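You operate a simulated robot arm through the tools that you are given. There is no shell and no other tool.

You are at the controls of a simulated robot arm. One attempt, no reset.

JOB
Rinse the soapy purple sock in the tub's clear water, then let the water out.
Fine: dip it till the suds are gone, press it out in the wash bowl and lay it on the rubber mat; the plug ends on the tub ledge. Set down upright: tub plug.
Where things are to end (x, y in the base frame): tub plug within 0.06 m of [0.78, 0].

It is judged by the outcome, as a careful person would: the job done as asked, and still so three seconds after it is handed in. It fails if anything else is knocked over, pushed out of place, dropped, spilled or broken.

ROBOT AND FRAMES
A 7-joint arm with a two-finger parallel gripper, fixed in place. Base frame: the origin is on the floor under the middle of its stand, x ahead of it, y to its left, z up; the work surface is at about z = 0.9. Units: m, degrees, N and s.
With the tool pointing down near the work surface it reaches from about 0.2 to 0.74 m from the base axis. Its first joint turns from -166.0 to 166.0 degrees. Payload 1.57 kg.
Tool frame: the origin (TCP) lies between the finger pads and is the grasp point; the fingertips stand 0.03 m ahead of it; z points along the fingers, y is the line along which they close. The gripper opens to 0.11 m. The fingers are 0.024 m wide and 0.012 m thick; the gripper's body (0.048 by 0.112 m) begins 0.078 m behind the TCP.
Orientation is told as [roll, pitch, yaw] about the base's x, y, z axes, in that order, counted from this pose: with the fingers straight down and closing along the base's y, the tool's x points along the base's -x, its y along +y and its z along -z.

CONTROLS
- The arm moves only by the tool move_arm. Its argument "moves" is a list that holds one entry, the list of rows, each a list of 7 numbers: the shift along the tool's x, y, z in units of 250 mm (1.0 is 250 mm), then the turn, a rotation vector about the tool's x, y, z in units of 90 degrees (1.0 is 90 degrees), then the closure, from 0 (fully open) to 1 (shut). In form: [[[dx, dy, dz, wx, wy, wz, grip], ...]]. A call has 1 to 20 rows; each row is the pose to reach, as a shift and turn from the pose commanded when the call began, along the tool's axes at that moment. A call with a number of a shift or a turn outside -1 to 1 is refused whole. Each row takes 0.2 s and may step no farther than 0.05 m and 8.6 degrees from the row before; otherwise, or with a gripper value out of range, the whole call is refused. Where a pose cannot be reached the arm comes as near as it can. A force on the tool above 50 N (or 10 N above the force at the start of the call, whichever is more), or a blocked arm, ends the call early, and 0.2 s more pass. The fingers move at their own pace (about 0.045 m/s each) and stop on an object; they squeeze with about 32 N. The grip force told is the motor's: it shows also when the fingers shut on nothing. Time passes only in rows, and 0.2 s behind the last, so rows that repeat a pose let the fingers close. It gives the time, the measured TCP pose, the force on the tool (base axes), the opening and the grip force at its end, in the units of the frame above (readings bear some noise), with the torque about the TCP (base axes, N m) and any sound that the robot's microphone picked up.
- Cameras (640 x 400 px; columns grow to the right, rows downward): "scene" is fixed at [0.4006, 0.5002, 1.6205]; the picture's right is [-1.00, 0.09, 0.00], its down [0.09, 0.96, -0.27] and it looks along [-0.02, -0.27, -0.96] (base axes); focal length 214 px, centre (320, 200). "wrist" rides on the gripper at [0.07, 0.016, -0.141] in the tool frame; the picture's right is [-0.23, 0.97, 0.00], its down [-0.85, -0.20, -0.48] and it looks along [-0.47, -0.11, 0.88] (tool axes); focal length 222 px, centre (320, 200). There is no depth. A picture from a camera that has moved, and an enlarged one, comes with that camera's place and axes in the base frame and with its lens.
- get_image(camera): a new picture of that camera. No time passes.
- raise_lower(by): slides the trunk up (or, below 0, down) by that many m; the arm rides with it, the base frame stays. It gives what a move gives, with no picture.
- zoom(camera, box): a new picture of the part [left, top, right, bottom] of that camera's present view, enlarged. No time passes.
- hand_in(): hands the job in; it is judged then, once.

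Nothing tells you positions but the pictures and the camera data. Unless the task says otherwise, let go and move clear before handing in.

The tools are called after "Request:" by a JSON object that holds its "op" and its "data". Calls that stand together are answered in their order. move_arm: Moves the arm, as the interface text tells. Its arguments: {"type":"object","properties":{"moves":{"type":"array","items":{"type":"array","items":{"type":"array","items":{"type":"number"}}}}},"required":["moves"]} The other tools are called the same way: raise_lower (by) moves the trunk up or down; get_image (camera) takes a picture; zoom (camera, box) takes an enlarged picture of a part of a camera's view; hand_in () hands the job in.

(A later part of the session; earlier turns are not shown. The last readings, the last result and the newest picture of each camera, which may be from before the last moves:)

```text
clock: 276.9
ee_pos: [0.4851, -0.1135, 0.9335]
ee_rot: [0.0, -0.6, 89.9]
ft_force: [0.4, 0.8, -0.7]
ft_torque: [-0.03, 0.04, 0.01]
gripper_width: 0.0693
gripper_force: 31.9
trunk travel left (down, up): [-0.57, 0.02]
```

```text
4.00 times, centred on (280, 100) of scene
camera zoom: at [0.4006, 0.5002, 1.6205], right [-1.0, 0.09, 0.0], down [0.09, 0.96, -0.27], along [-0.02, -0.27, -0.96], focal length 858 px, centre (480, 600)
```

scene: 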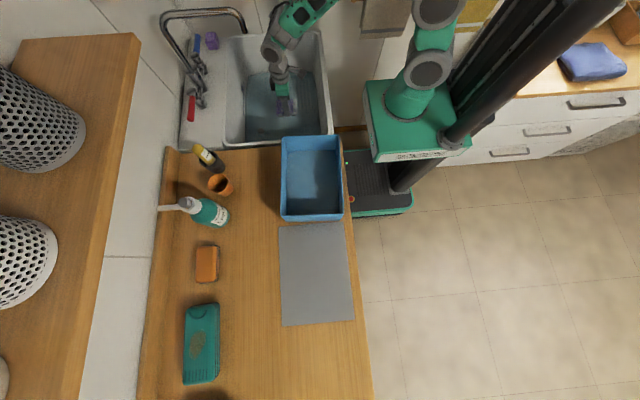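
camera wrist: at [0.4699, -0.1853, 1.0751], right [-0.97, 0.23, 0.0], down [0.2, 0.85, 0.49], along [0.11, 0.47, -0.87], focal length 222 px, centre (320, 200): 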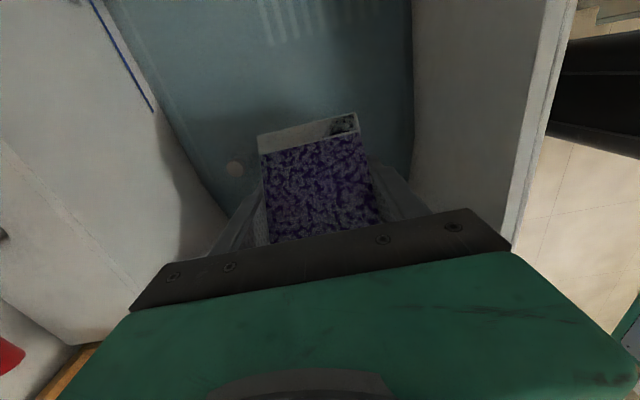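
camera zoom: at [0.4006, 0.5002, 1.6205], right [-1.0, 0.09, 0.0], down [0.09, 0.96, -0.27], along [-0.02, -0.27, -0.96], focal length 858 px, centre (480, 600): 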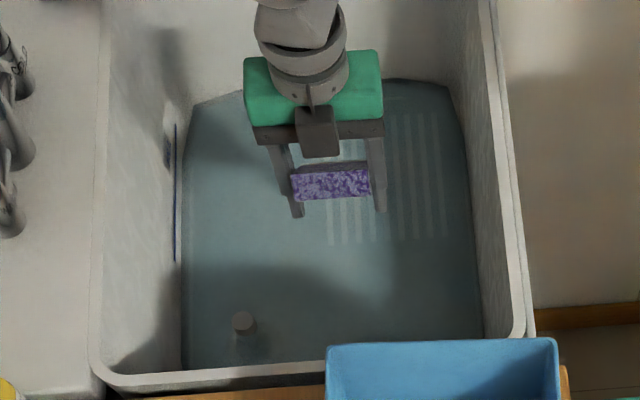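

The sock now hangs upright with the fold on top, in the pressed state. That's exactly the untested combination, so I'll dip it upright down to light floor contact and hold.

Request:
{"op": "move_arm", "data": {"moves": [[[0, 0, 0.12, 0, 0, 0, 1], [0, 0, 0.24, 0, 0, 0, 1], [0, 0, 0.36, 0, 0, 0, 1], [0, 0, 0.48, 0, 0, 0, 1], [0, 0, 0.56, 0, 0, 0, 1], [0, 0, 0.6, 0, 0, 0, 1], [0, 0, 0.62, 0, 0, 0, 1], [0, 0, 0.64, 0, 0, 0, 1], [0, 0, 0.64, 0, 0, 0, 1]]]}}

Request:
{"op": "zoom", "data": {"camera": "wrist", "box": [200, 80, 440, 260]}}

Request:
{"op": "zoom", "data": {"camera": "scene", "box": [230, 50, 330, 150]}}

```text
clock: 278.9
ee_pos: [0.4851, -0.1133, 0.7749]
ee_rot: [0.0, -0.5, 89.8]
ft_force: [0.6, 0.6, -0.3]
ft_torque: [-0.01, 0.0, 0.03]
gripper_width: 0.0693
gripper_force: 31.7
trunk travel left (down, up): [-0.57, 0.02]
```

```text
2.22 times, centred on (320, 170) of wrist
camera zoom: at [0.4698, -0.1835, 0.9156], right [-0.97, 0.23, 0.0], down [0.2, 0.85, 0.49], along [0.11, 0.47, -0.87], focal length 494 px, centre (320, 267)
```

zoom: 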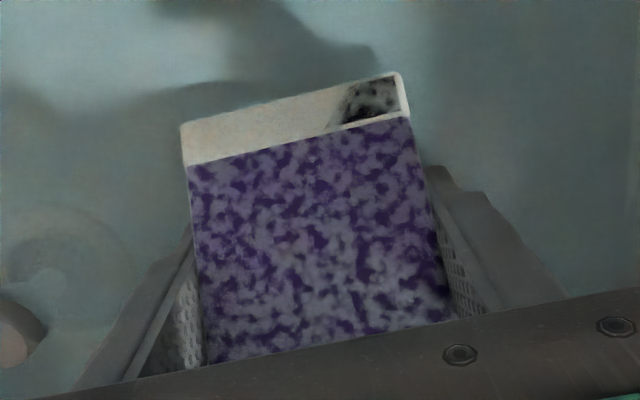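

```text
4.00 times, centred on (280, 100) of scene
camera zoom: at [0.4006, 0.5002, 1.6205], right [-1.0, 0.09, 0.0], down [0.09, 0.96, -0.27], along [-0.02, -0.27, -0.96], focal length 858 px, centre (480, 600)
```

zoom: 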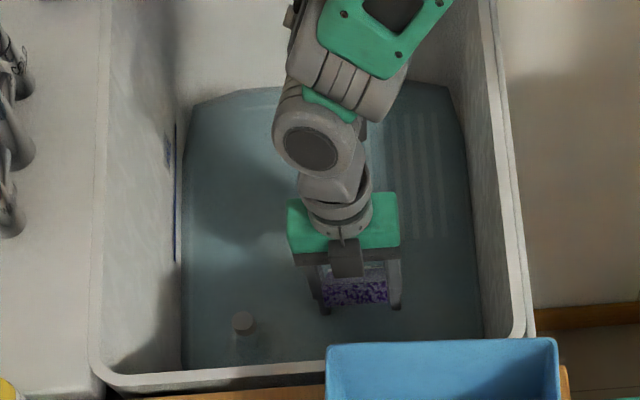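

Working out its ends from the picture, the sock is only tilted about 43° in the grip. Tilting the tool another 45° about x should make it upright, so I'll raise a little and tilt.

Request:
{"op": "move_arm", "data": {"moves": [[[0, 0, -0.12, 0, 0, 0, 1], [0, 0, -0.24, 0, 0, 0, 1], [0, 0, -0.24, 0, -0.084, 0, 1], [0, 0, -0.24, 0, -0.168, 0, 1], [0, 0, -0.24, 0, -0.252, 0, 1], [0, 0, -0.24, 0, -0.336, 0, 1], [0, 0, -0.24, 0, -0.42, 0, 1], [0, 0, -0.24, 0, -0.5, 0, 1], [0, 0, -0.24, 0, -0.5, 0, 1]]]}}

Request:
{"op": "get_image", "data": {"camera": "wrist"}}

Request:
{"op": "zoom", "data": {"camera": "scene", "box": [220, 30, 340, 150]}}

```text
clock: 280.9
ee_pos: [0.4833, -0.1141, 0.8346]
ee_rot: [0.1, -45.5, 89.8]
ft_force: [-0.5, -0.7, -0.3]
ft_torque: [0.01, 0.0, -0.03]
gripper_width: 0.0691
gripper_force: 32.0
trunk travel left (down, up): [-0.57, 0.02]
```

```text
taken
camera wrist: at [0.4696, -0.2638, 0.8842], right [-0.97, 0.16, 0.16], down [0.2, 0.26, 0.95], along [0.11, 0.95, -0.28], focal length 222 px, centre (320, 200)
```

wrist: 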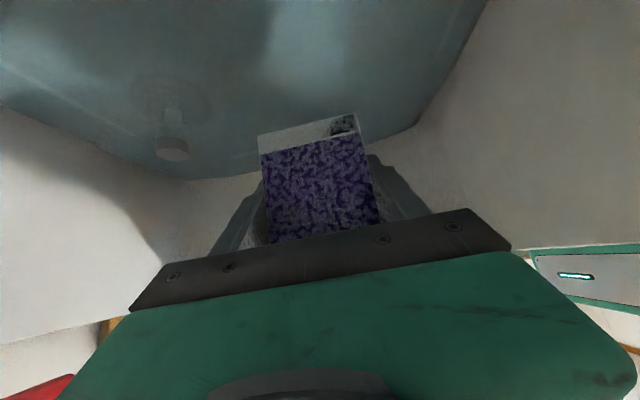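

```text
3.33 times, centred on (280, 90) of scene
camera zoom: at [0.4006, 0.5002, 1.6205], right [-1.0, 0.09, 0.0], down [0.09, 0.96, -0.27], along [-0.02, -0.27, -0.96], focal length 715 px, centre (453, 567)
```

zoom: 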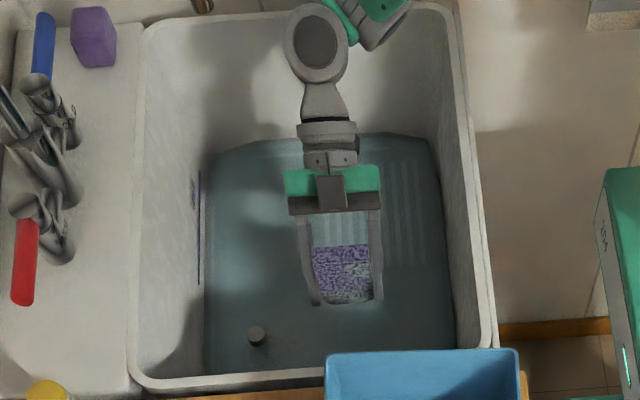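

Now it really is upright. I'll lower it straight down into the water in small steps.

Request:
{"op": "move_arm", "data": {"moves": [[[0.05, 0, 0.05, 0, 0, 0, 1], [0.11, 0, 0.108, 0, 0, 0, 1], [0.16, 0, 0.157, 0, 0, 0, 1], [0.2, 0, 0.197, 0, 0, 0, 1], [0.222, 0, 0.218, 0, 0, 0, 1], [0.24, 0, 0.236, 0, 0, 0, 1], [0.24, 0, 0.236, 0, 0, 0, 1]]]}}

Request:
{"op": "get_image", "data": {"camera": "wrist"}}

Request:
{"op": "zoom", "data": {"camera": "scene", "box": [220, 30, 340, 150]}}

```text
clock: 282.5
ee_pos: [0.4858, -0.1129, 0.75]
ee_rot: [-0.1, -45.5, 89.8]
ft_force: [0.1, -0.3, -1.0]
ft_torque: [0.01, 0.02, -0.01]
gripper_width: 0.0696
gripper_force: 31.7
trunk travel left (down, up): [-0.57, 0.02]
```

```text
taken
camera wrist: at [0.4705, -0.2629, 0.8001], right [-0.97, 0.16, 0.16], down [0.2, 0.26, 0.95], along [0.11, 0.95, -0.28], focal length 222 px, centre (320, 200)
```

wrist: 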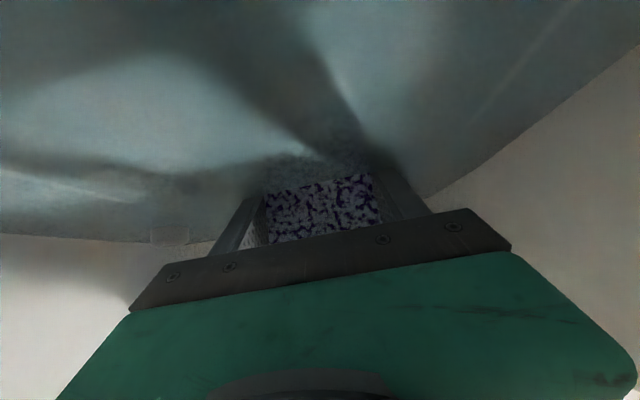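

```text
3.33 times, centred on (280, 90) of scene
camera zoom: at [0.4006, 0.5002, 1.6205], right [-1.0, 0.09, 0.0], down [0.09, 0.96, -0.27], along [-0.02, -0.27, -0.96], focal length 715 px, centre (453, 567)
```

zoom: 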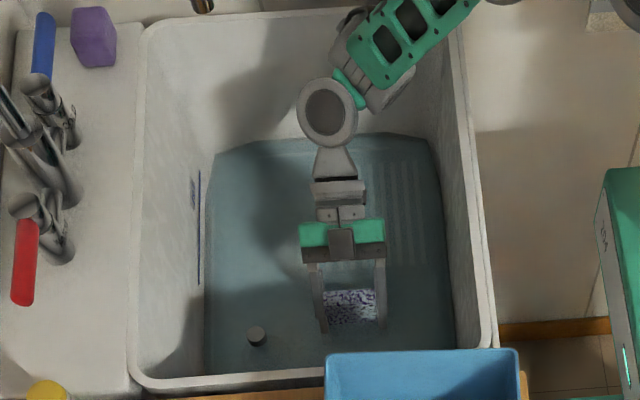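

Upright and about two thirds under. I'll zoom in to see the visible part's pattern.

Request:
{"op": "zoom", "data": {"camera": "wrist", "box": [250, 150, 400, 250]}}

Request:
{"op": "zoom", "data": {"camera": "scene", "box": [270, 75, 300, 100]}}

```text
4.00 times, centred on (325, 200) of wrist
camera zoom: at [0.4705, -0.2629, 0.8001], right [-0.97, 0.16, 0.16], down [0.2, 0.26, 0.95], along [0.11, 0.95, -0.28], focal length 888 px, centre (300, 200)
```

zoom: 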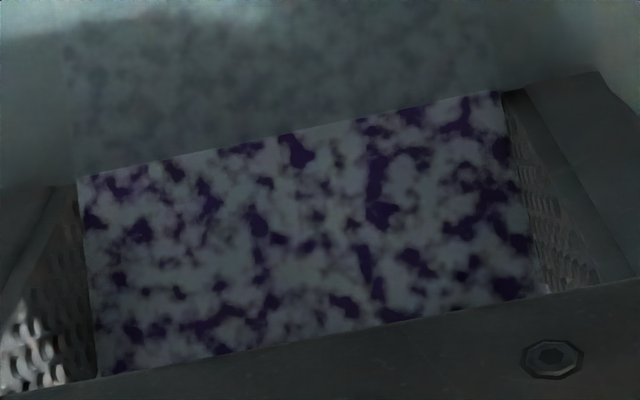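

```text
16.00 times, centred on (285, 88) of scene
camera zoom: at [0.4006, 0.5002, 1.6205], right [-1.0, 0.09, 0.0], down [0.09, 0.96, -0.27], along [-0.02, -0.27, -0.96], focal length 3432 px, centre (880, 2000)
```

zoom: 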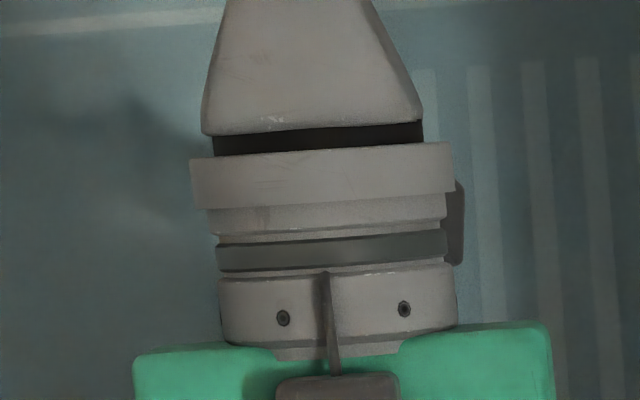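

I'll go the last half centimetre down and hold upright for about three seconds.

Request:
{"op": "move_arm", "data": {"moves": [[[0.008, 0, 0.008, 0, 0, 0, 1], [0.014, 0, 0.014, 0, 0, 0, 1], [0.014, 0, 0.014, 0, 0, 0, 1], [0.014, 0, 0.014, 0, 0, 0, 1], [0.014, 0, 0.014, 0, 0, 0, 1], [0.014, 0, 0.014, 0, 0, 0, 1], [0.014, 0, 0.014, 0, 0, 0, 1], [0.014, 0, 0.014, 0, 0, 0, 1], [0.014, 0, 0.014, 0, 0, 0, 1], [0.014, 0, 0.014, 0, 0, 0, 1], [0.014, 0, 0.014, 0, 0, 0, 1], [0.014, 0, 0.014, 0, 0, 0, 1], [0.014, 0, 0.014, 0, 0, 0, 1], [0.014, 0, 0.014, 0, 0, 0, 1]]]}}

Request:
{"op": "zoom", "data": {"camera": "wrist", "box": [250, 150, 400, 250]}}

```text
clock: 285.5
ee_pos: [0.4843, -0.1128, 0.7443]
ee_rot: [0.1, -45.5, 89.8]
ft_force: [0.1, 0.9, 0.0]
ft_torque: [-0.03, -0.01, 0.0]
gripper_width: 0.0699
gripper_force: 32.5
trunk travel left (down, up): [-0.57, 0.02]
```

```text
4.00 times, centred on (325, 200) of wrist
camera zoom: at [0.4696, -0.2627, 0.7953], right [-0.97, 0.16, 0.16], down [0.2, 0.26, 0.95], along [0.11, 0.95, -0.28], focal length 888 px, centre (300, 200)
```

zoom: 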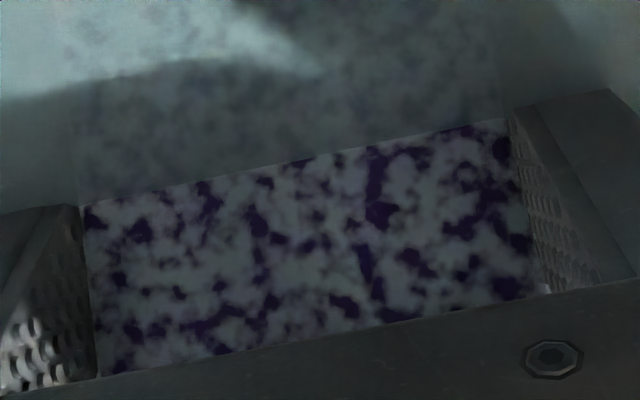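

No change yet and no floor contact. I'll go down to touch the floor with some force and look once more.

Request:
{"op": "move_arm", "data": {"moves": [[[0.01, 0, 0.01, 0, 0, 0, 1], [0.02, 0, 0.02, 0, 0, 0, 1], [0.028, 0, 0.028, 0, 0, 0, 1], [0.028, 0, 0.028, 0, 0, 0, 1], [0.028, 0, 0.028, 0, 0, 0, 1], [0.028, 0, 0.028, 0, 0, 0, 1]]]}}

Request:
{"op": "zoom", "data": {"camera": "wrist", "box": [250, 150, 400, 250]}}

```text
clock: 286.9
ee_pos: [0.4855, -0.1134, 0.7384]
ee_rot: [-0.4, -45.6, 90.0]
ft_force: [2.2, -11.5, 34.9]
ft_torque: [-0.27, 0.19, 0.01]
gripper_width: 0.0697
gripper_force: 32.0
trunk travel left (down, up): [-0.57, 0.02]
```

```text
4.00 times, centred on (325, 200) of wrist
camera zoom: at [0.4691, -0.2638, 0.7871], right [-0.97, 0.16, 0.16], down [0.2, 0.26, 0.95], along [0.11, 0.95, -0.28], focal length 888 px, centre (300, 200)
```

zoom: 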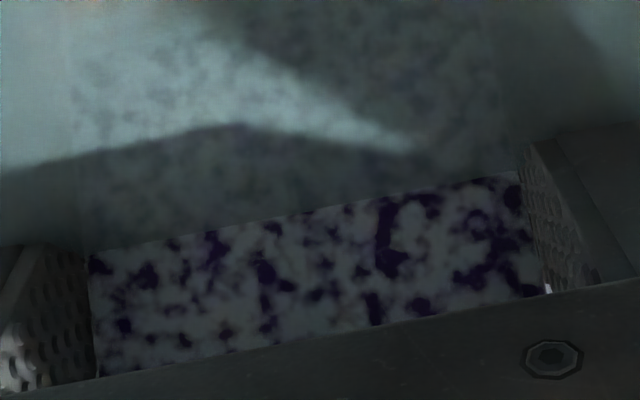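

Still the same, but the firm contact only lasted under a second. I'll simply keep holding it here, upright and fully down, for three more seconds.

Request:
{"op": "move_arm", "data": {"moves": [[[0, 0, 0, 0, 0, 0, 1], [0, 0, 0, 0, 0, 0, 1], [0, 0, 0, 0, 0, 0, 1], [0, 0, 0, 0, 0, 0, 1], [0, 0, 0, 0, 0, 0, 1], [0, 0, 0, 0, 0, 0, 1], [0, 0, 0, 0, 0, 0, 1], [0, 0, 0, 0, 0, 0, 1], [0, 0, 0, 0, 0, 0, 1], [0, 0, 0, 0, 0, 0, 1], [0, 0, 0, 0, 0, 0, 1], [0, 0, 0, 0, 0, 0, 1], [0, 0, 0, 0, 0, 0, 1], [0, 0, 0, 0, 0, 0, 1]]]}}

Request:
{"op": "zoom", "data": {"camera": "wrist", "box": [250, 150, 400, 250]}}

```text
clock: 289.9
ee_pos: [0.483, -0.1126, 0.7366]
ee_rot: [-0.2, -45.7, 89.9]
ft_force: [5.6, -1.5, 31.4]
ft_torque: [0.09, -0.05, -0.03]
gripper_width: 0.0692
gripper_force: 32.1
trunk travel left (down, up): [-0.57, 0.02]
```

```text
4.00 times, centred on (325, 200) of wrist
camera zoom: at [0.4683, -0.263, 0.7864], right [-0.97, 0.16, 0.16], down [0.2, 0.26, 0.95], along [0.11, 0.95, -0.28], focal length 888 px, centre (300, 200)
```

zoom: 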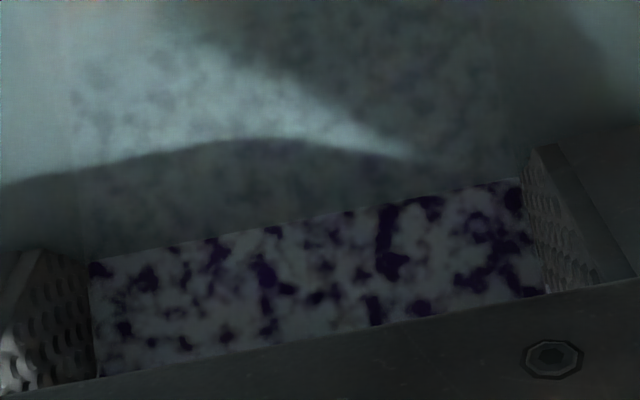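

No change. The one dip that worked was with the original straight grip from above, the sock perfectly square and right at the bottom; later ones were slightly tilted in the grip. I'll try to recreate that by standing the sock on the tub floor here and re-gripping it from above. First I'll check how upright it is.

Request:
{"op": "move_arm", "data": {"moves": [[[-0.008, 0, -0.008, 0, 0, 0, 1], [-0.014, 0, -0.014, 0, 0, 0, 1], [-0.014, 0, -0.014, 0, 0, 0, 1]]]}}

Request:
{"op": "zoom", "data": {"camera": "scene", "box": [262, 85, 312, 125]}}

Request:
{"op": "get_image", "data": {"camera": "wrist"}}

```text
clock: 290.7
ee_pos: [0.4833, -0.1128, 0.7411]
ee_rot: [0.2, -45.5, 89.6]
ft_force: [-0.8, -0.1, 0.1]
ft_torque: [-0.02, 0.03, 0.02]
gripper_width: 0.0696
gripper_force: 31.8
trunk travel left (down, up): [-0.57, 0.02]
```

```text
10.00 times, centred on (287, 105) of scene
camera zoom: at [0.4006, 0.5002, 1.6205], right [-1.0, 0.09, 0.0], down [0.09, 0.96, -0.27], along [-0.02, -0.27, -0.96], focal length 2145 px, centre (650, 1150)
```

zoom: 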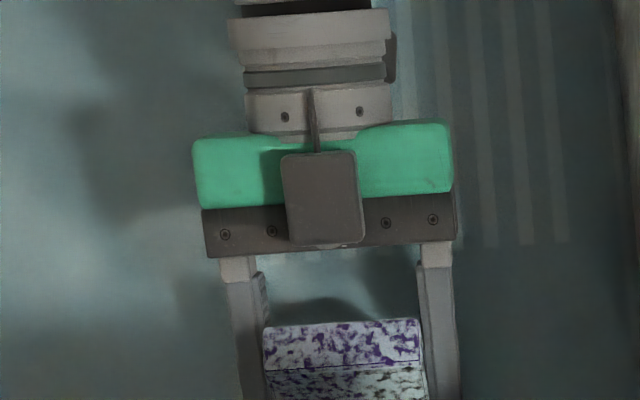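

```text
taken
camera wrist: at [0.4688, -0.2629, 0.7892], right [-0.97, 0.16, 0.16], down [0.2, 0.26, 0.95], along [0.11, 0.95, -0.28], focal length 222 px, centre (320, 200)
```

wrist: 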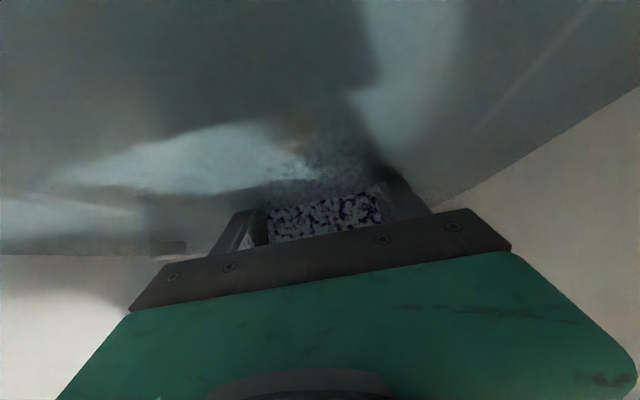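

It's within about 6° of upright. I'll lower to light contact, release it to stand, and withdraw backward along the fingers.

Request:
{"op": "move_arm", "data": {"moves": [[[0.008, 0, 0.008, 0, 0, 0, 1], [0.012, 0, 0.012, 0, 0, 0, 1], [0.012, 0, 0.012, 0, 0, 0, 1]]]}}

Request:
{"op": "move_arm", "data": {"moves": [[[0, 0, 0, 0, 0, 0, 0.9], [0, 0, 0, 0, 0, 0, 0.6], [0, 0, 0, 0, 0, 0, 0.3], [0, 0, 0, 0, 0, 0, 0.1], [0, 0, 0, 0, 0, 0, 0], [0, 0, 0, 0, 0, 0, 0]]]}}

Request:
{"op": "zoom", "data": {"camera": "wrist", "box": [220, 130, 420, 250]}}

Request:
{"op": "zoom", "data": {"camera": "scene", "box": [262, 85, 312, 125]}}

```text
clock: 291.5
ee_pos: [0.485, -0.113, 0.7368]
ee_rot: [-0.1, -45.5, 89.8]
ft_force: [-2.3, 0.8, 6.2]
ft_torque: [0.06, 0.02, 0.02]
gripper_width: 0.0694
gripper_force: 31.9
trunk travel left (down, up): [-0.57, 0.02]
```

```text
clock: 292.9
ee_pos: [0.4861, -0.1127, 0.7368]
ee_rot: [-0.1, -45.5, 89.8]
ft_force: [0.3, 0.3, -0.5]
ft_torque: [0.03, -0.01, 0.0]
gripper_width: 0.1098
gripper_force: 0.2
trunk travel left (down, up): [-0.57, 0.02]
```

```text
3.20 times, centred on (320, 190) of wrist
camera zoom: at [0.4702, -0.2634, 0.7863], right [-0.97, 0.16, 0.16], down [0.2, 0.26, 0.95], along [0.11, 0.95, -0.28], focal length 711 px, centre (320, 232)
```

zoom: 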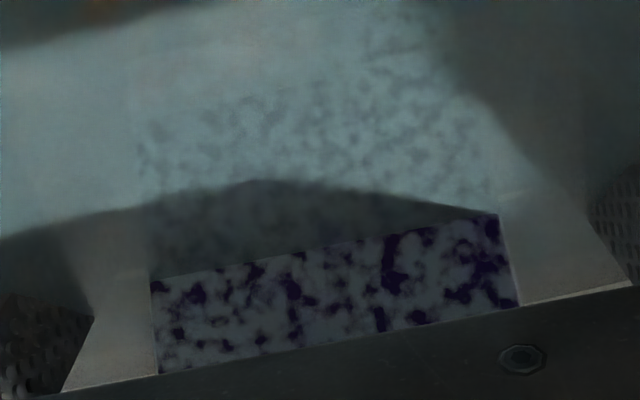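

```text
10.00 times, centred on (287, 105) of scene
camera zoom: at [0.4006, 0.5002, 1.6205], right [-1.0, 0.09, 0.0], down [0.09, 0.96, -0.27], along [-0.02, -0.27, -0.96], focal length 2145 px, centre (650, 1150)
```

zoom: 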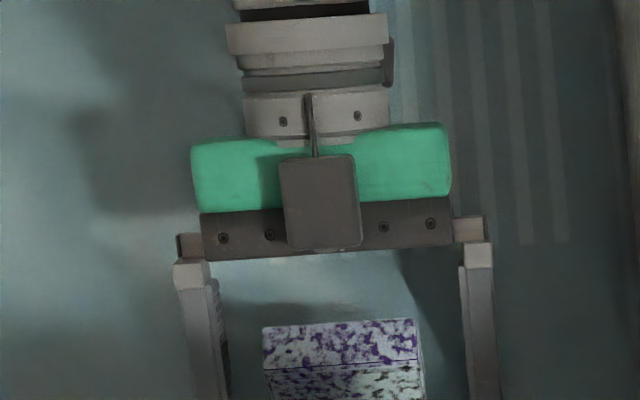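

It stands on its own. I'll withdraw back along the fingers, then rise and straighten the tool.

Request:
{"op": "move_arm", "data": {"moves": [[[0, 0, -0.1, 0, 0, 0, 0], [0, 0, -0.2, 0, 0, 0, 0], [0, 0, -0.3, 0, 0, 0, 0], [0, 0, -0.4, 0, 0, 0, 0], [-0.12, 0, -0.5, 0, 0, 0, 0], [-0.24, 0, -0.6, 0, 0, 0, 0], [-0.34, 0, -0.68, 0, 0.084, 0, 0], [-0.34, 0, -0.68, 0, 0.168, 0, 0], [-0.34, 0, -0.68, 0, 0.252, 0, 0], [-0.34, 0, -0.68, 0, 0.336, 0, 0], [-0.34, 0, -0.68, 0, 0.42, 0, 0], [-0.34, 0, -0.68, 0, 0.5, 0, 0], [-0.34, 0, -0.68, 0, 0.5, 0, 0]]]}}

Request:
{"op": "get_image", "data": {"camera": "wrist"}}

Request:
{"op": "zoom", "data": {"camera": "scene", "box": [230, 60, 330, 150]}}

```text
clock: 295.7
ee_pos: [0.4841, -0.1751, 0.9158]
ee_rot: [0.0, -0.5, 89.7]
ft_force: [1.1, 0.0, 0.1]
ft_torque: [-0.01, -0.02, -0.02]
gripper_width: 0.1101
gripper_force: 0.1
trunk travel left (down, up): [-0.57, 0.02]
```

```text
taken
camera wrist: at [0.4694, -0.2458, 1.0567], right [-0.97, 0.23, 0.0], down [0.2, 0.85, 0.49], along [0.11, 0.47, -0.87], focal length 222 px, centre (320, 200)
```

wrist: 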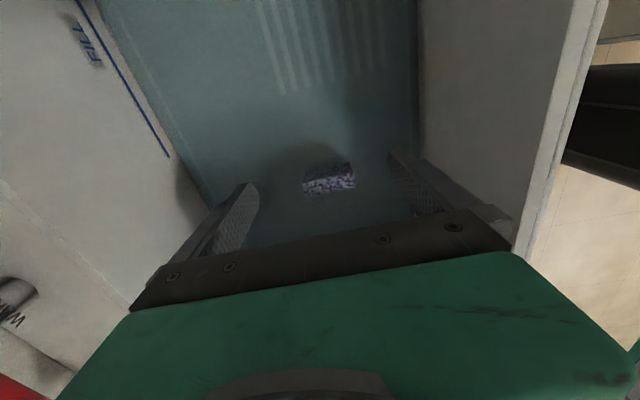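

```text
4.44 times, centred on (280, 105) of scene
camera zoom: at [0.4006, 0.5002, 1.6205], right [-1.0, 0.09, 0.0], down [0.09, 0.96, -0.27], along [-0.02, -0.27, -0.96], focal length 953 px, centre (498, 622)
```

zoom: 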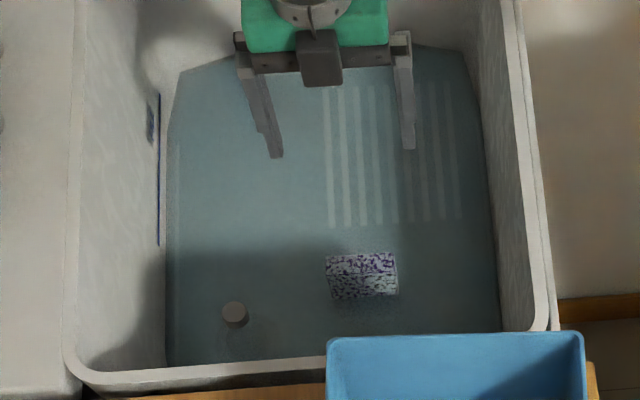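

The sock stands upright in the tub at about (0.484, −0.131). I'll turn to yaw 0 so the fingers close on its two faces, as in the first grasp, and come over it.

Request:
{"op": "move_arm", "data": {"moves": [[[0, 0, 0, 0, 0, 0.084, 0], [0, 0, 0, 0, 0, 0.168, 0], [0, 0, 0, 0, 0, 0.252, 0], [0, 0, 0, 0, 0, 0.336, 0], [0, 0, 0, 0, 0, 0.42, 0], [0, 0, 0, 0, 0, 0.504, 0], [0, 0, 0, 0, 0, 0.588, 0], [-0.04, 0, 0, 0, 0, 0.672, 0], [-0.08, 0, 0, 0, 0, 0.756, 0], [-0.12, 0, 0, 0, 0, 0.84, 0], [-0.17, 0, 0, 0, 0, 0.924, 0], [-0.176, 0, 0, 0, 0, 0.997, 0], [-0.176, 0, 0, 0, 0, 0.997, 0]]]}}

Request:
{"op": "get_image", "data": {"camera": "wrist"}}

```text
clock: 298.5
ee_pos: [0.4843, -0.1318, 0.9166]
ee_rot: [0.7, 0.0, 0.0]
ft_force: [-0.9, 0.0, 0.6]
ft_torque: [-0.02, 0.02, 0.02]
gripper_width: 0.1101
gripper_force: 0.0
trunk travel left (down, up): [-0.57, 0.02]
```

```text
taken
camera wrist: at [0.4165, -0.1161, 1.0587], right [0.23, 0.97, 0.01], down [0.85, -0.2, 0.48], along [0.47, -0.1, -0.88], focal length 222 px, centre (320, 200)
```

wrist: 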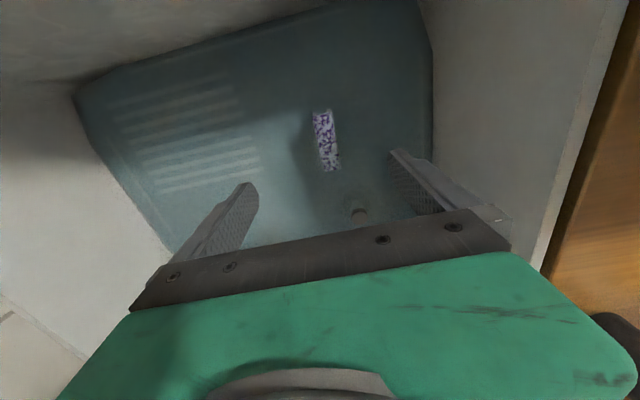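

The fold strip is centred near (0.484, −0.123). I'll descend over it and close.

Request:
{"op": "move_arm", "data": {"moves": [[[0, 0.032, 0.12, 0, 0, 0, 0], [0, 0.032, 0.24, 0, 0, 0, 0], [0, 0.032, 0.36, 0, 0, 0, 0], [0, 0.032, 0.48, 0, 0, 0, 0], [0, 0.032, 0.58, 0, 0, 0, 0], [0, 0.032, 0.655, 0, 0, 0, 0], [0, 0.032, 0.655, 0, 0, 0, 0]]]}}

Request:
{"op": "zoom", "data": {"camera": "wrist", "box": [200, 60, 440, 250]}}

```text
clock: 300.1
ee_pos: [0.484, -0.1214, 0.7525]
ee_rot: [0.5, 0.1, 0.1]
ft_force: [0.7, -0.8, -0.5]
ft_torque: [-0.02, 0.01, 0.02]
gripper_width: 0.1104
gripper_force: 0.0
trunk travel left (down, up): [-0.57, 0.02]
```

```text
2.11 times, centred on (320, 155) of wrist
camera zoom: at [0.4165, -0.1071, 0.8943], right [0.23, 0.97, 0.01], down [0.85, -0.2, 0.48], along [0.47, -0.1, -0.88], focal length 468 px, centre (320, 295)
```

zoom: 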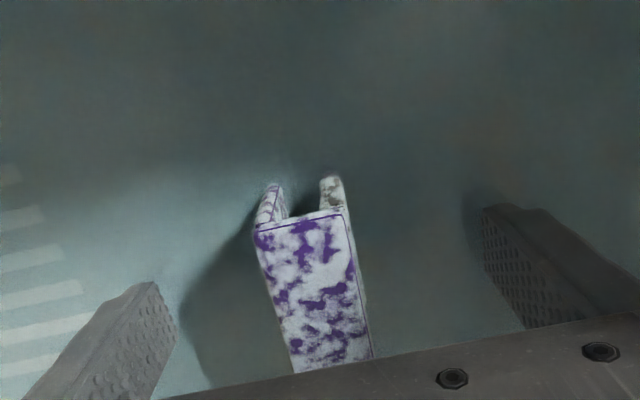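

Same arrangement as the very first grasp. Closing and lifting well out.

Request:
{"op": "move_arm", "data": {"moves": [[[0, 0, 0, 0, 0, 0, 0.4], [0, 0, 0, 0, 0, 0, 0.8], [0, 0, 0, 0, 0, 0, 1], [0, 0, 0, 0, 0, 0, 1], [0, 0, 0, 0, 0, 0, 1], [0, 0, 0, 0, 0, 0, 1], [0, 0, -0.06, 0, 0, 0, 1], [0, 0, -0.16, 0, 0, 0, 1], [0, 0, -0.3, 0, 0, 0, 1], [0, 0, -0.44, 0, 0, 0, 1], [0, 0, -0.58, 0, 0, 0, 1], [0, 0, -0.72, 0, 0, 0, 1], [0, 0, -0.86, 0, 0, 0, 1], [0, 0, -1.0, 0, 0, 0, 1], [0, 0, -1.0, 0, 0, 0, 1]]]}}

Request:
{"op": "zoom", "data": {"camera": "wrist", "box": [200, 60, 440, 250]}}

```text
clock: 303.3
ee_pos: [0.4837, -0.1255, 1.0049]
ee_rot: [0.6, 0.0, -0.1]
ft_force: [0.0, 0.0, -0.7]
ft_torque: [-0.03, 0.0, 0.0]
gripper_width: 0.0224
gripper_force: 31.6
trunk travel left (down, up): [-0.57, 0.02]
```

```text
2.11 times, centred on (320, 155) of wrist
camera zoom: at [0.4158, -0.1103, 1.1468], right [0.23, 0.97, 0.01], down [0.86, -0.2, 0.48], along [0.47, -0.1, -0.88], focal length 468 px, centre (320, 295)
```

zoom: 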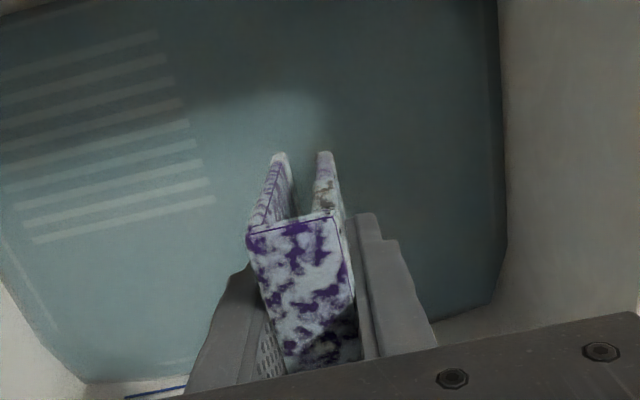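

Now it's held exactly as in the beginning, square and hanging. I'll let it drip here for a few seconds and then dip it straight down to just above the floor with a hold.

Request:
{"op": "move_arm", "data": {"moves": [[[0, 0, 0, 0, 0, 0, 1], [0, 0, 0, 0, 0, 0, 1], [0, 0, 0, 0, 0, 0, 1], [0, 0, 0, 0, 0, 0, 1], [0, 0, 0, 0, 0, 0, 1], [0, 0, 0, 0, 0, 0, 1], [0, 0, 0, 0, 0, 0, 1], [0, 0, 0, 0, 0, 0, 1], [0, 0, 0, 0, 0, 0, 1], [0, 0, 0, 0, 0, 0, 1], [0, 0, 0, 0, 0, 0, 1], [0, 0, 0, 0, 0, 0, 1], [0, 0, 0, 0, 0, 0, 1], [0, 0, 0, 0, 0, 0, 1], [0, 0, 0, 0, 0, 0, 1], [0, 0, 0, 0, 0, 0, 1]]]}}

Request:
{"op": "move_arm", "data": {"moves": [[[0, 0, 0.14, 0, 0, 0, 1], [0, 0, 0.28, 0, 0, 0, 1], [0, 0, 0.42, 0, 0, 0, 1], [0, 0, 0.56, 0, 0, 0, 1], [0, 0, 0.7, 0, 0, 0, 1], [0, 0, 0.84, 0, 0, 0, 1], [0, 0, 0.94, 0, 0, 0, 1], [0, 0, 0.99, 0, 0, 0, 1], [0, 0, 0.99, 0, 0, 0, 1], [0, 0, 0.99, 0, 0, 0, 1], [0, 0, 0.99, 0, 0, 0, 1], [0, 0, 0.99, 0, 0, 0, 1], [0, 0, 0.99, 0, 0, 0, 1], [0, 0, 0.99, 0, 0, 0, 1], [0, 0, 0.99, 0, 0, 0, 1], [0, 0, 0.99, 0, 0, 0, 1], [0, 0, 0.99, 0, 0, 0, 1], [0, 0, 0.99, 0, 0, 0, 1]]]}}

Request:
{"op": "zoom", "data": {"camera": "wrist", "box": [200, 60, 440, 250]}}

```text
clock: 306.7
ee_pos: [0.4837, -0.1244, 1.0054]
ee_rot: [0.6, 0.0, -0.1]
ft_force: [0.4, 0.0, -1.6]
ft_torque: [0.02, 0.01, -0.03]
gripper_width: 0.0226
gripper_force: 31.8
trunk travel left (down, up): [-0.57, 0.02]
```

```text
clock: 310.5
ee_pos: [0.4843, -0.1216, 0.7559]
ee_rot: [0.5, 0.1, 0.0]
ft_force: [0.1, 1.3, -0.6]
ft_torque: [0.03, 0.01, 0.01]
gripper_width: 0.0226
gripper_force: 32.0
trunk travel left (down, up): [-0.57, 0.02]
```

```text
2.11 times, centred on (320, 155) of wrist
camera zoom: at [0.4164, -0.1072, 0.8975], right [0.23, 0.97, 0.01], down [0.85, -0.2, 0.48], along [0.47, -0.1, -0.88], focal length 468 px, centre (320, 295)
```

zoom: 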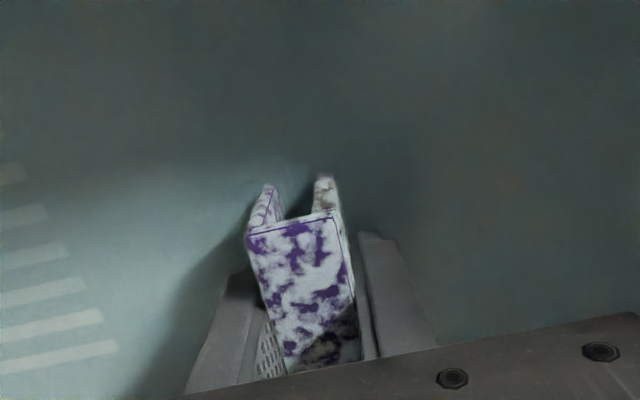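

Same pattern while held 2 s just above the floor. I'll complete the replica of that first successful dip: down to contact with a firm push, hold, and look.

Request:
{"op": "move_arm", "data": {"moves": [[[0, 0, 0.01, 0, 0, 0, 1], [0, 0, 0.02, 0, 0, 0, 1], [0, 0, 0.03, 0, 0, 0, 1], [0, 0, 0.03, 0, 0, 0, 1], [0, 0, 0.03, 0, 0, 0, 1], [0, 0, 0.03, 0, 0, 0, 1], [0, 0, 0.03, 0, 0, 0, 1], [0, 0, 0.03, 0, 0, 0, 1]]]}}

Request:
{"op": "zoom", "data": {"camera": "wrist", "box": [200, 60, 440, 250]}}

```text
clock: 312.3
ee_pos: [0.4855, -0.1211, 0.7496]
ee_rot: [0.5, -0.2, 0.0]
ft_force: [6.8, 1.0, 36.4]
ft_torque: [-0.23, -0.07, 0.1]
gripper_width: 0.0227
gripper_force: 32.0
trunk travel left (down, up): [-0.57, 0.02]
```

```text
2.11 times, centred on (320, 155) of wrist
camera zoom: at [0.4166, -0.1074, 0.8911], right [0.23, 0.97, 0.01], down [0.85, -0.2, 0.48], along [0.47, -0.1, -0.88], focal length 468 px, centre (320, 295)
```

zoom: 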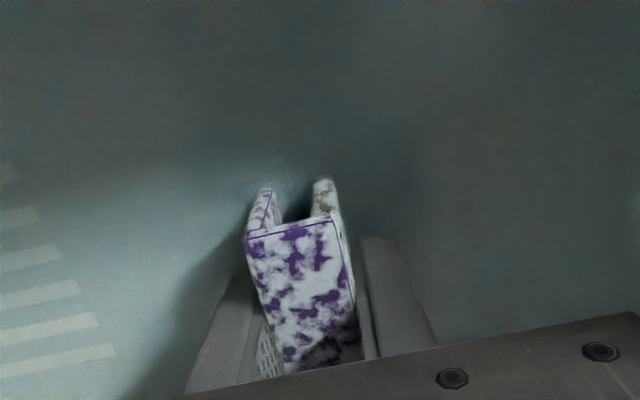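

No step even with an exact replica. What differed then was that three quick dips had come just before it. I'll try a series of brisk upright dips in a row, fully in and fully out.

Request:
{"op": "move_arm", "data": {"moves": [[[0, 0, -0.1, 0, 0, 0, 1], [0, 0, -0.28, 0, 0, 0, 1], [0, 0, -0.44, 0, 0, 0, 1], [0, 0, -0.28, 0, 0, 0, 1], [0, 0, -0.1, 0, 0, 0, 1], [0, 0, -0.02, 0, 0, 0, 1], [0, 0, -0.02, 0, 0, 0, 1], [0, 0, -0.2, 0, 0, 0, 1], [0, 0, -0.38, 0, 0, 0, 1], [0, 0, -0.44, 0, 0, 0, 1], [0, 0, -0.28, 0, 0, 0, 1], [0, 0, -0.1, 0, 0, 0, 1], [0, 0, -0.02, 0, 0, 0, 1], [0, 0, -0.02, 0, 0, 0, 1], [0, 0, -0.2, 0, 0, 0, 1], [0, 0, -0.38, 0, 0, 0, 1], [0, 0, -0.44, 0, 0, 0, 1], [0, 0, -0.28, 0, 0, 0, 1], [0, 0, -0.1, 0, 0, 0, 1], [0, 0, -0.02, 0, 0, 0, 1]]]}}

Request:
{"op": "move_arm", "data": {"moves": [[[0, 0, -0.18, 0, 0, 0, 1], [0, 0, -0.36, 0, 0, 0, 1], [0, 0, -0.44, 0, 0, 0, 1], [0, 0, -0.28, 0, 0, 0, 1], [0, 0, -0.1, 0, 0, 0, 1], [0, 0, 0, 0, 0, 0, 1], [0, 0, 0, 0, 0, 0, 1], [0, 0, -0.18, 0, 0, 0, 1], [0, 0, -0.36, 0, 0, 0, 1], [0, 0, -0.44, 0, 0, 0, 1], [0, 0, -0.28, 0, 0, 0, 1], [0, 0, -0.1, 0, 0, 0, 1], [0, 0, 0, 0, 0, 0, 1], [0, 0, 0, 0, 0, 0, 1], [0, 0, -0.18, 0, 0, 0, 1], [0, 0, -0.36, 0, 0, 0, 1], [0, 0, -0.54, 0, 0, 0, 1], [0, 0, -0.54, 0, 0, 0, 1]]]}}

Request:
{"op": "zoom", "data": {"camera": "wrist", "box": [200, 60, 440, 250]}}

```text
clock: 316.5
ee_pos: [0.4871, -0.1198, 0.7525]
ee_rot: [0.6, -0.1, 0.0]
ft_force: [0.0, -0.8, -0.3]
ft_torque: [0.01, 0.01, 0.01]
gripper_width: 0.0227
gripper_force: 32.0
trunk travel left (down, up): [-0.57, 0.02]
```

```text
clock: 320.3
ee_pos: [0.4852, -0.1227, 0.889]
ee_rot: [0.6, -0.1, 0.1]
ft_force: [0.1, -0.3, -0.9]
ft_torque: [-0.01, -0.02, -0.02]
gripper_width: 0.0226
gripper_force: 32.0
trunk travel left (down, up): [-0.57, 0.02]
```

```text
2.11 times, centred on (320, 155) of wrist
camera zoom: at [0.4174, -0.1091, 1.0314], right [0.23, 0.97, 0.01], down [0.85, -0.2, 0.48], along [0.47, -0.1, -0.88], focal length 468 px, centre (320, 295)
```

zoom: 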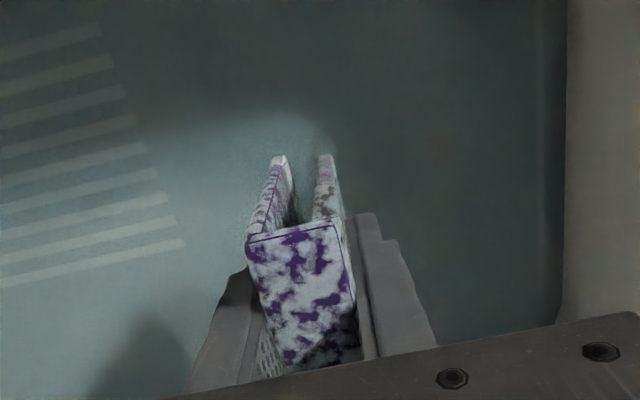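

No visible change. I'll compare the fold face now with the picture from 34.6 s, using exactly the same zoom box, in case there has been slow progress.

Request:
{"op": "zoom", "data": {"camera": "wrist", "box": [260, 110, 390, 240]}}

Request:
{"op": "get_image", "data": {"camera": "scene"}}

```text
3.08 times, centred on (325, 175) of wrist
camera zoom: at [0.4174, -0.1091, 1.0314], right [0.23, 0.97, 0.01], down [0.85, -0.2, 0.48], along [0.47, -0.1, -0.88], focal length 684 px, centre (305, 277)
```

zoom: 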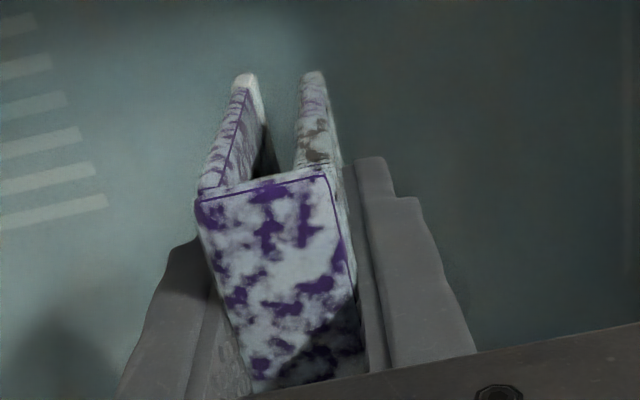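

```text
taken
```

scene: 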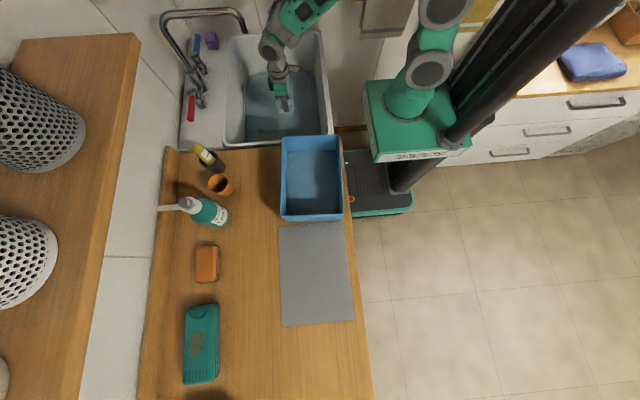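

The fold face is identical to 34.6 s, so no suds have come off since that first step, whatever kind of dip I used. My best guess is that pressing it on the tub floor fouled the rinse water; the taps are out of reach, so I can't refresh it. I'll finish the rest carefully, starting by raising well clear to press the sock out in the bowl.

Request:
{"op": "move_arm", "data": {"moves": [[[0, 0, -0.16, 0, 0, 0, 1], [0, 0, -0.32, 0, 0, 0, 1], [0, 0, -0.48, 0, 0, 0, 1], [0, 0, -0.64, 0, 0, 0, 1], [0, 0, -0.8, 0, 0, 0, 1], [0, 0, -0.92, 0, 0, 0, 1], [0.04, 0.15, -0.92, 0, 0, 0, 1], [0.08, 0.3, -0.92, 0, 0, 0, 1], [0.12, 0.45, -0.92, 0, 0, 0, 1], [0.16, 0.6, -0.92, 0, 0, 0, 1], [0.2, 0.75, -0.92, 0, 0, 0, 1], [0.24, 0.9, -0.92, 0, 0, 0, 1], [0.26, 1.0, -0.92, 0, 0, 0, 1], [0.26, 1.0, -0.92, 0, 0, 0, 1]]]}}

Request:
{"op": "move_arm", "data": {"moves": [[[0.02, 0.12, 0, 0, 0, 0, 1], [0.04, 0.24, 0, 0, 0, 0, 1], [0.06, 0.36, 0, 0, 0, 0, 1], [0.06, 0.44, 0, 0, 0, 0, 1], [0.06, 0.44, 0, 0, 0, 0, 1]]]}}

Request:
{"op": "get_image", "data": {"camera": "scene"}}

Request:
{"op": "get_image", "data": {"camera": "wrist"}}

```text
clock: 323.3
ee_pos: [0.4168, 0.1258, 1.1215]
ee_rot: [0.6, 0.0, 0.0]
ft_force: [-0.3, -0.3, -0.4]
ft_torque: [-0.01, 0.02, -0.04]
gripper_width: 0.0226
gripper_force: 31.8
trunk travel left (down, up): [-0.57, 0.02]
```

```text
clock: 324.5
ee_pos: [0.4038, 0.2356, 1.1201]
ee_rot: [0.6, 0.0, 0.1]
ft_force: [-0.2, 0.2, -0.9]
ft_torque: [0.0, -0.01, 0.02]
gripper_width: 0.0226
gripper_force: 32.6
trunk travel left (down, up): [-0.57, 0.02]
```

```text
taken
```

scene: 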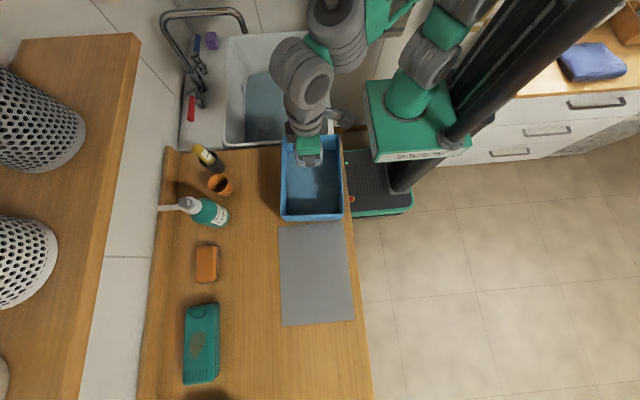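

```text
taken
camera wrist: at [0.3359, 0.25, 1.261], right [0.23, 0.97, 0.01], down [0.85, -0.2, 0.48], along [0.47, -0.1, -0.88], focal length 222 px, centre (320, 200)
```

wrist: 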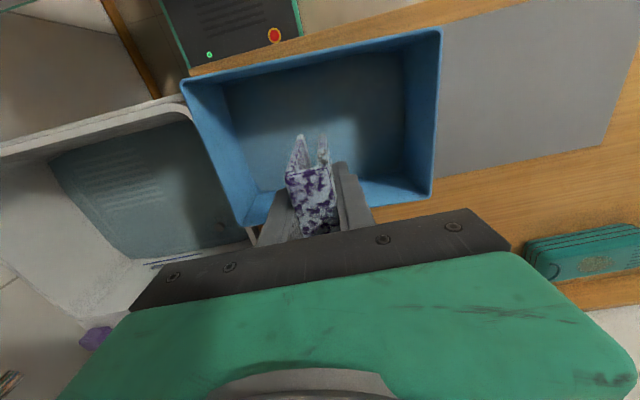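

The bowl interior looks slightly watery here. I'll zoom in on the sock and the bowl before lowering.

Request:
{"op": "zoom", "data": {"camera": "wrist", "box": [180, 20, 460, 240]}}

Request:
{"op": "zoom", "data": {"camera": "scene", "box": [265, 120, 365, 235]}}

```text
1.82 times, centred on (320, 130) of wrist
camera zoom: at [0.3359, 0.25, 1.261], right [0.23, 0.97, 0.01], down [0.85, -0.2, 0.48], along [0.47, -0.1, -0.88], focal length 404 px, centre (320, 327)
```

zoom: 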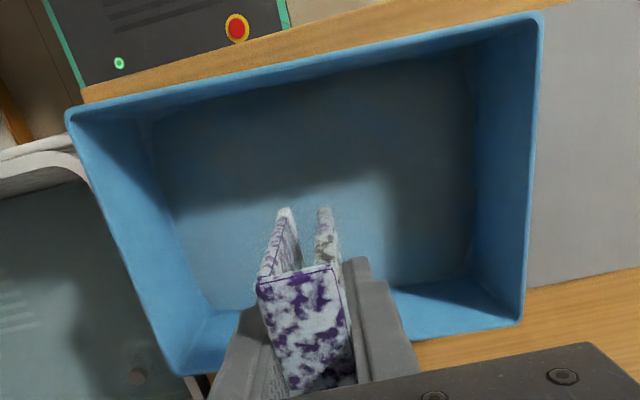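

```text
3.48 times, centred on (315, 178) of scene
camera zoom: at [0.4006, 0.5002, 1.6205], right [-1.0, 0.09, 0.0], down [0.09, 0.96, -0.27], along [-0.02, -0.27, -0.96], focal length 746 px, centre (337, 278)
```

zoom: 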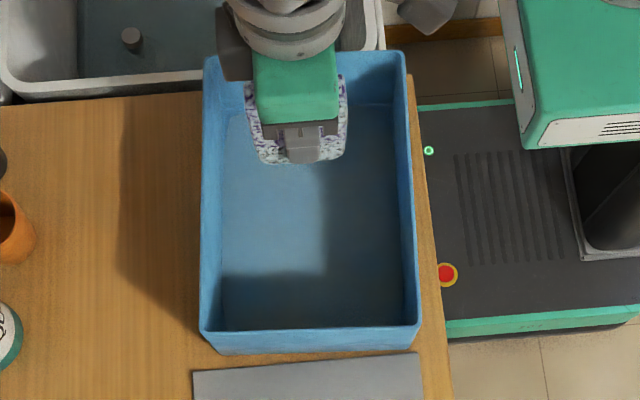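

There's a thin layer of pressed-out water in the bowl. I'll lower the sock upright onto the bowl floor and press it out.

Request:
{"op": "move_arm", "data": {"moves": [[[0, 0, 0.12, 0, 0, 0, 1], [0, 0, 0.24, 0, 0, 0, 1], [0, 0, 0.36, 0, 0, 0, 1], [0, 0, 0.48, 0, 0, 0, 1], [0, 0, 0.57, 0, 0, 0, 1], [0, 0, 0.61, 0, 0, 0, 1], [0, 0, 0.63, 0, 0, 0, 1], [0, 0, 0.63, 0, 0, 0, 1]]]}}

Request:
{"op": "zoom", "data": {"camera": "wrist", "box": [180, 20, 460, 240]}}

```text
clock: 326.3
ee_pos: [0.4049, 0.2369, 0.9635]
ee_rot: [0.5, 0.0, 0.0]
ft_force: [-0.4, 0.3, -0.8]
ft_torque: [-0.02, -0.03, -0.02]
gripper_width: 0.0225
gripper_force: 32.4
trunk travel left (down, up): [-0.57, 0.02]
```

```text
1.82 times, centred on (320, 130) of wrist
camera zoom: at [0.3372, 0.2519, 1.1052], right [0.23, 0.97, 0.01], down [0.85, -0.2, 0.48], along [0.47, -0.1, -0.88], focal length 404 px, centre (320, 327)
```

zoom: 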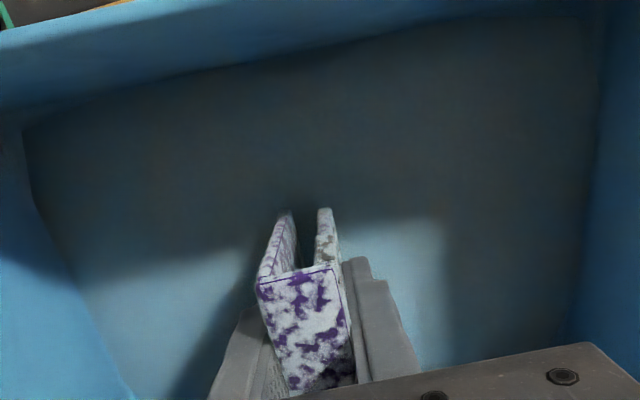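

Request:
{"op": "move_arm", "data": {"moves": [[[0, 0, 0.012, 0, 0, 0, 1], [0, 0, 0.024, 0, 0, 0, 1], [0, 0, 0.036, 0, 0, 0, 1], [0, 0, 0.044, 0, 0, 0, 1], [0, 0, 0.044, 0, 0, 0, 1]]]}}

Request:
{"op": "zoom", "data": {"camera": "wrist", "box": [180, 20, 460, 240]}}

```text
clock: 327.5
ee_pos: [0.4042, 0.2379, 0.9547]
ee_rot: [0.6, -0.1, 0.0]
ft_force: [-1.6, -1.3, 8.5]
ft_torque: [-0.16, -0.24, -0.05]
gripper_width: 0.0227
gripper_force: 32.4
trunk travel left (down, up): [-0.57, 0.02]
```

```text
1.82 times, centred on (320, 130) of wrist
camera zoom: at [0.3363, 0.2518, 1.0954], right [0.23, 0.97, 0.01], down [0.85, -0.2, 0.48], along [0.47, -0.1, -0.88], focal length 404 px, centre (320, 327)
```

zoom: 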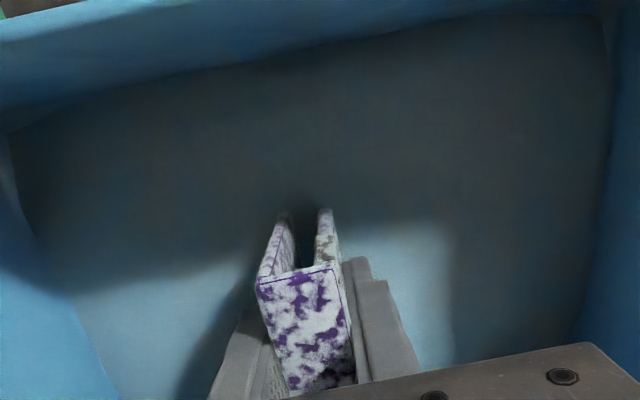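

Light contact. Now press to about 35–40 N and hold.

Request:
{"op": "move_arm", "data": {"moves": [[[0, 0, 0.008, 0, 0, 0, 1], [0, 0, 0.015, 0, 0, 0, 1], [0, 0, 0.015, 0, 0, 0, 1], [0, 0, 0.015, 0, 0, 0, 1], [0, 0, 0.015, 0, 0, 0, 1], [0, 0, 0.015, 0, 0, 0, 1], [0, 0, 0.015, 0, 0, 0, 1], [0, 0, 0.015, 0, 0, 0, 1]]]}}

Request:
{"op": "zoom", "data": {"camera": "wrist", "box": [180, 20, 460, 240]}}

```text
clock: 329.3
ee_pos: [0.4037, 0.2384, 0.9514]
ee_rot: [0.7, -0.2, 0.0]
ft_force: [4.8, 2.6, 36.3]
ft_torque: [-0.2, -0.13, 0.02]
gripper_width: 0.0228
gripper_force: 31.7
trunk travel left (down, up): [-0.57, 0.02]
```

```text
1.82 times, centred on (320, 130) of wrist
camera zoom: at [0.336, 0.2516, 1.0919], right [0.23, 0.97, 0.01], down [0.85, -0.2, 0.48], along [0.47, -0.1, -0.88], focal length 404 px, centre (320, 327)
```

zoom: 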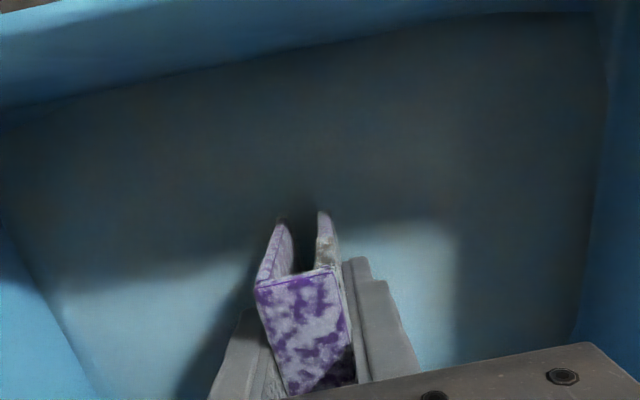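

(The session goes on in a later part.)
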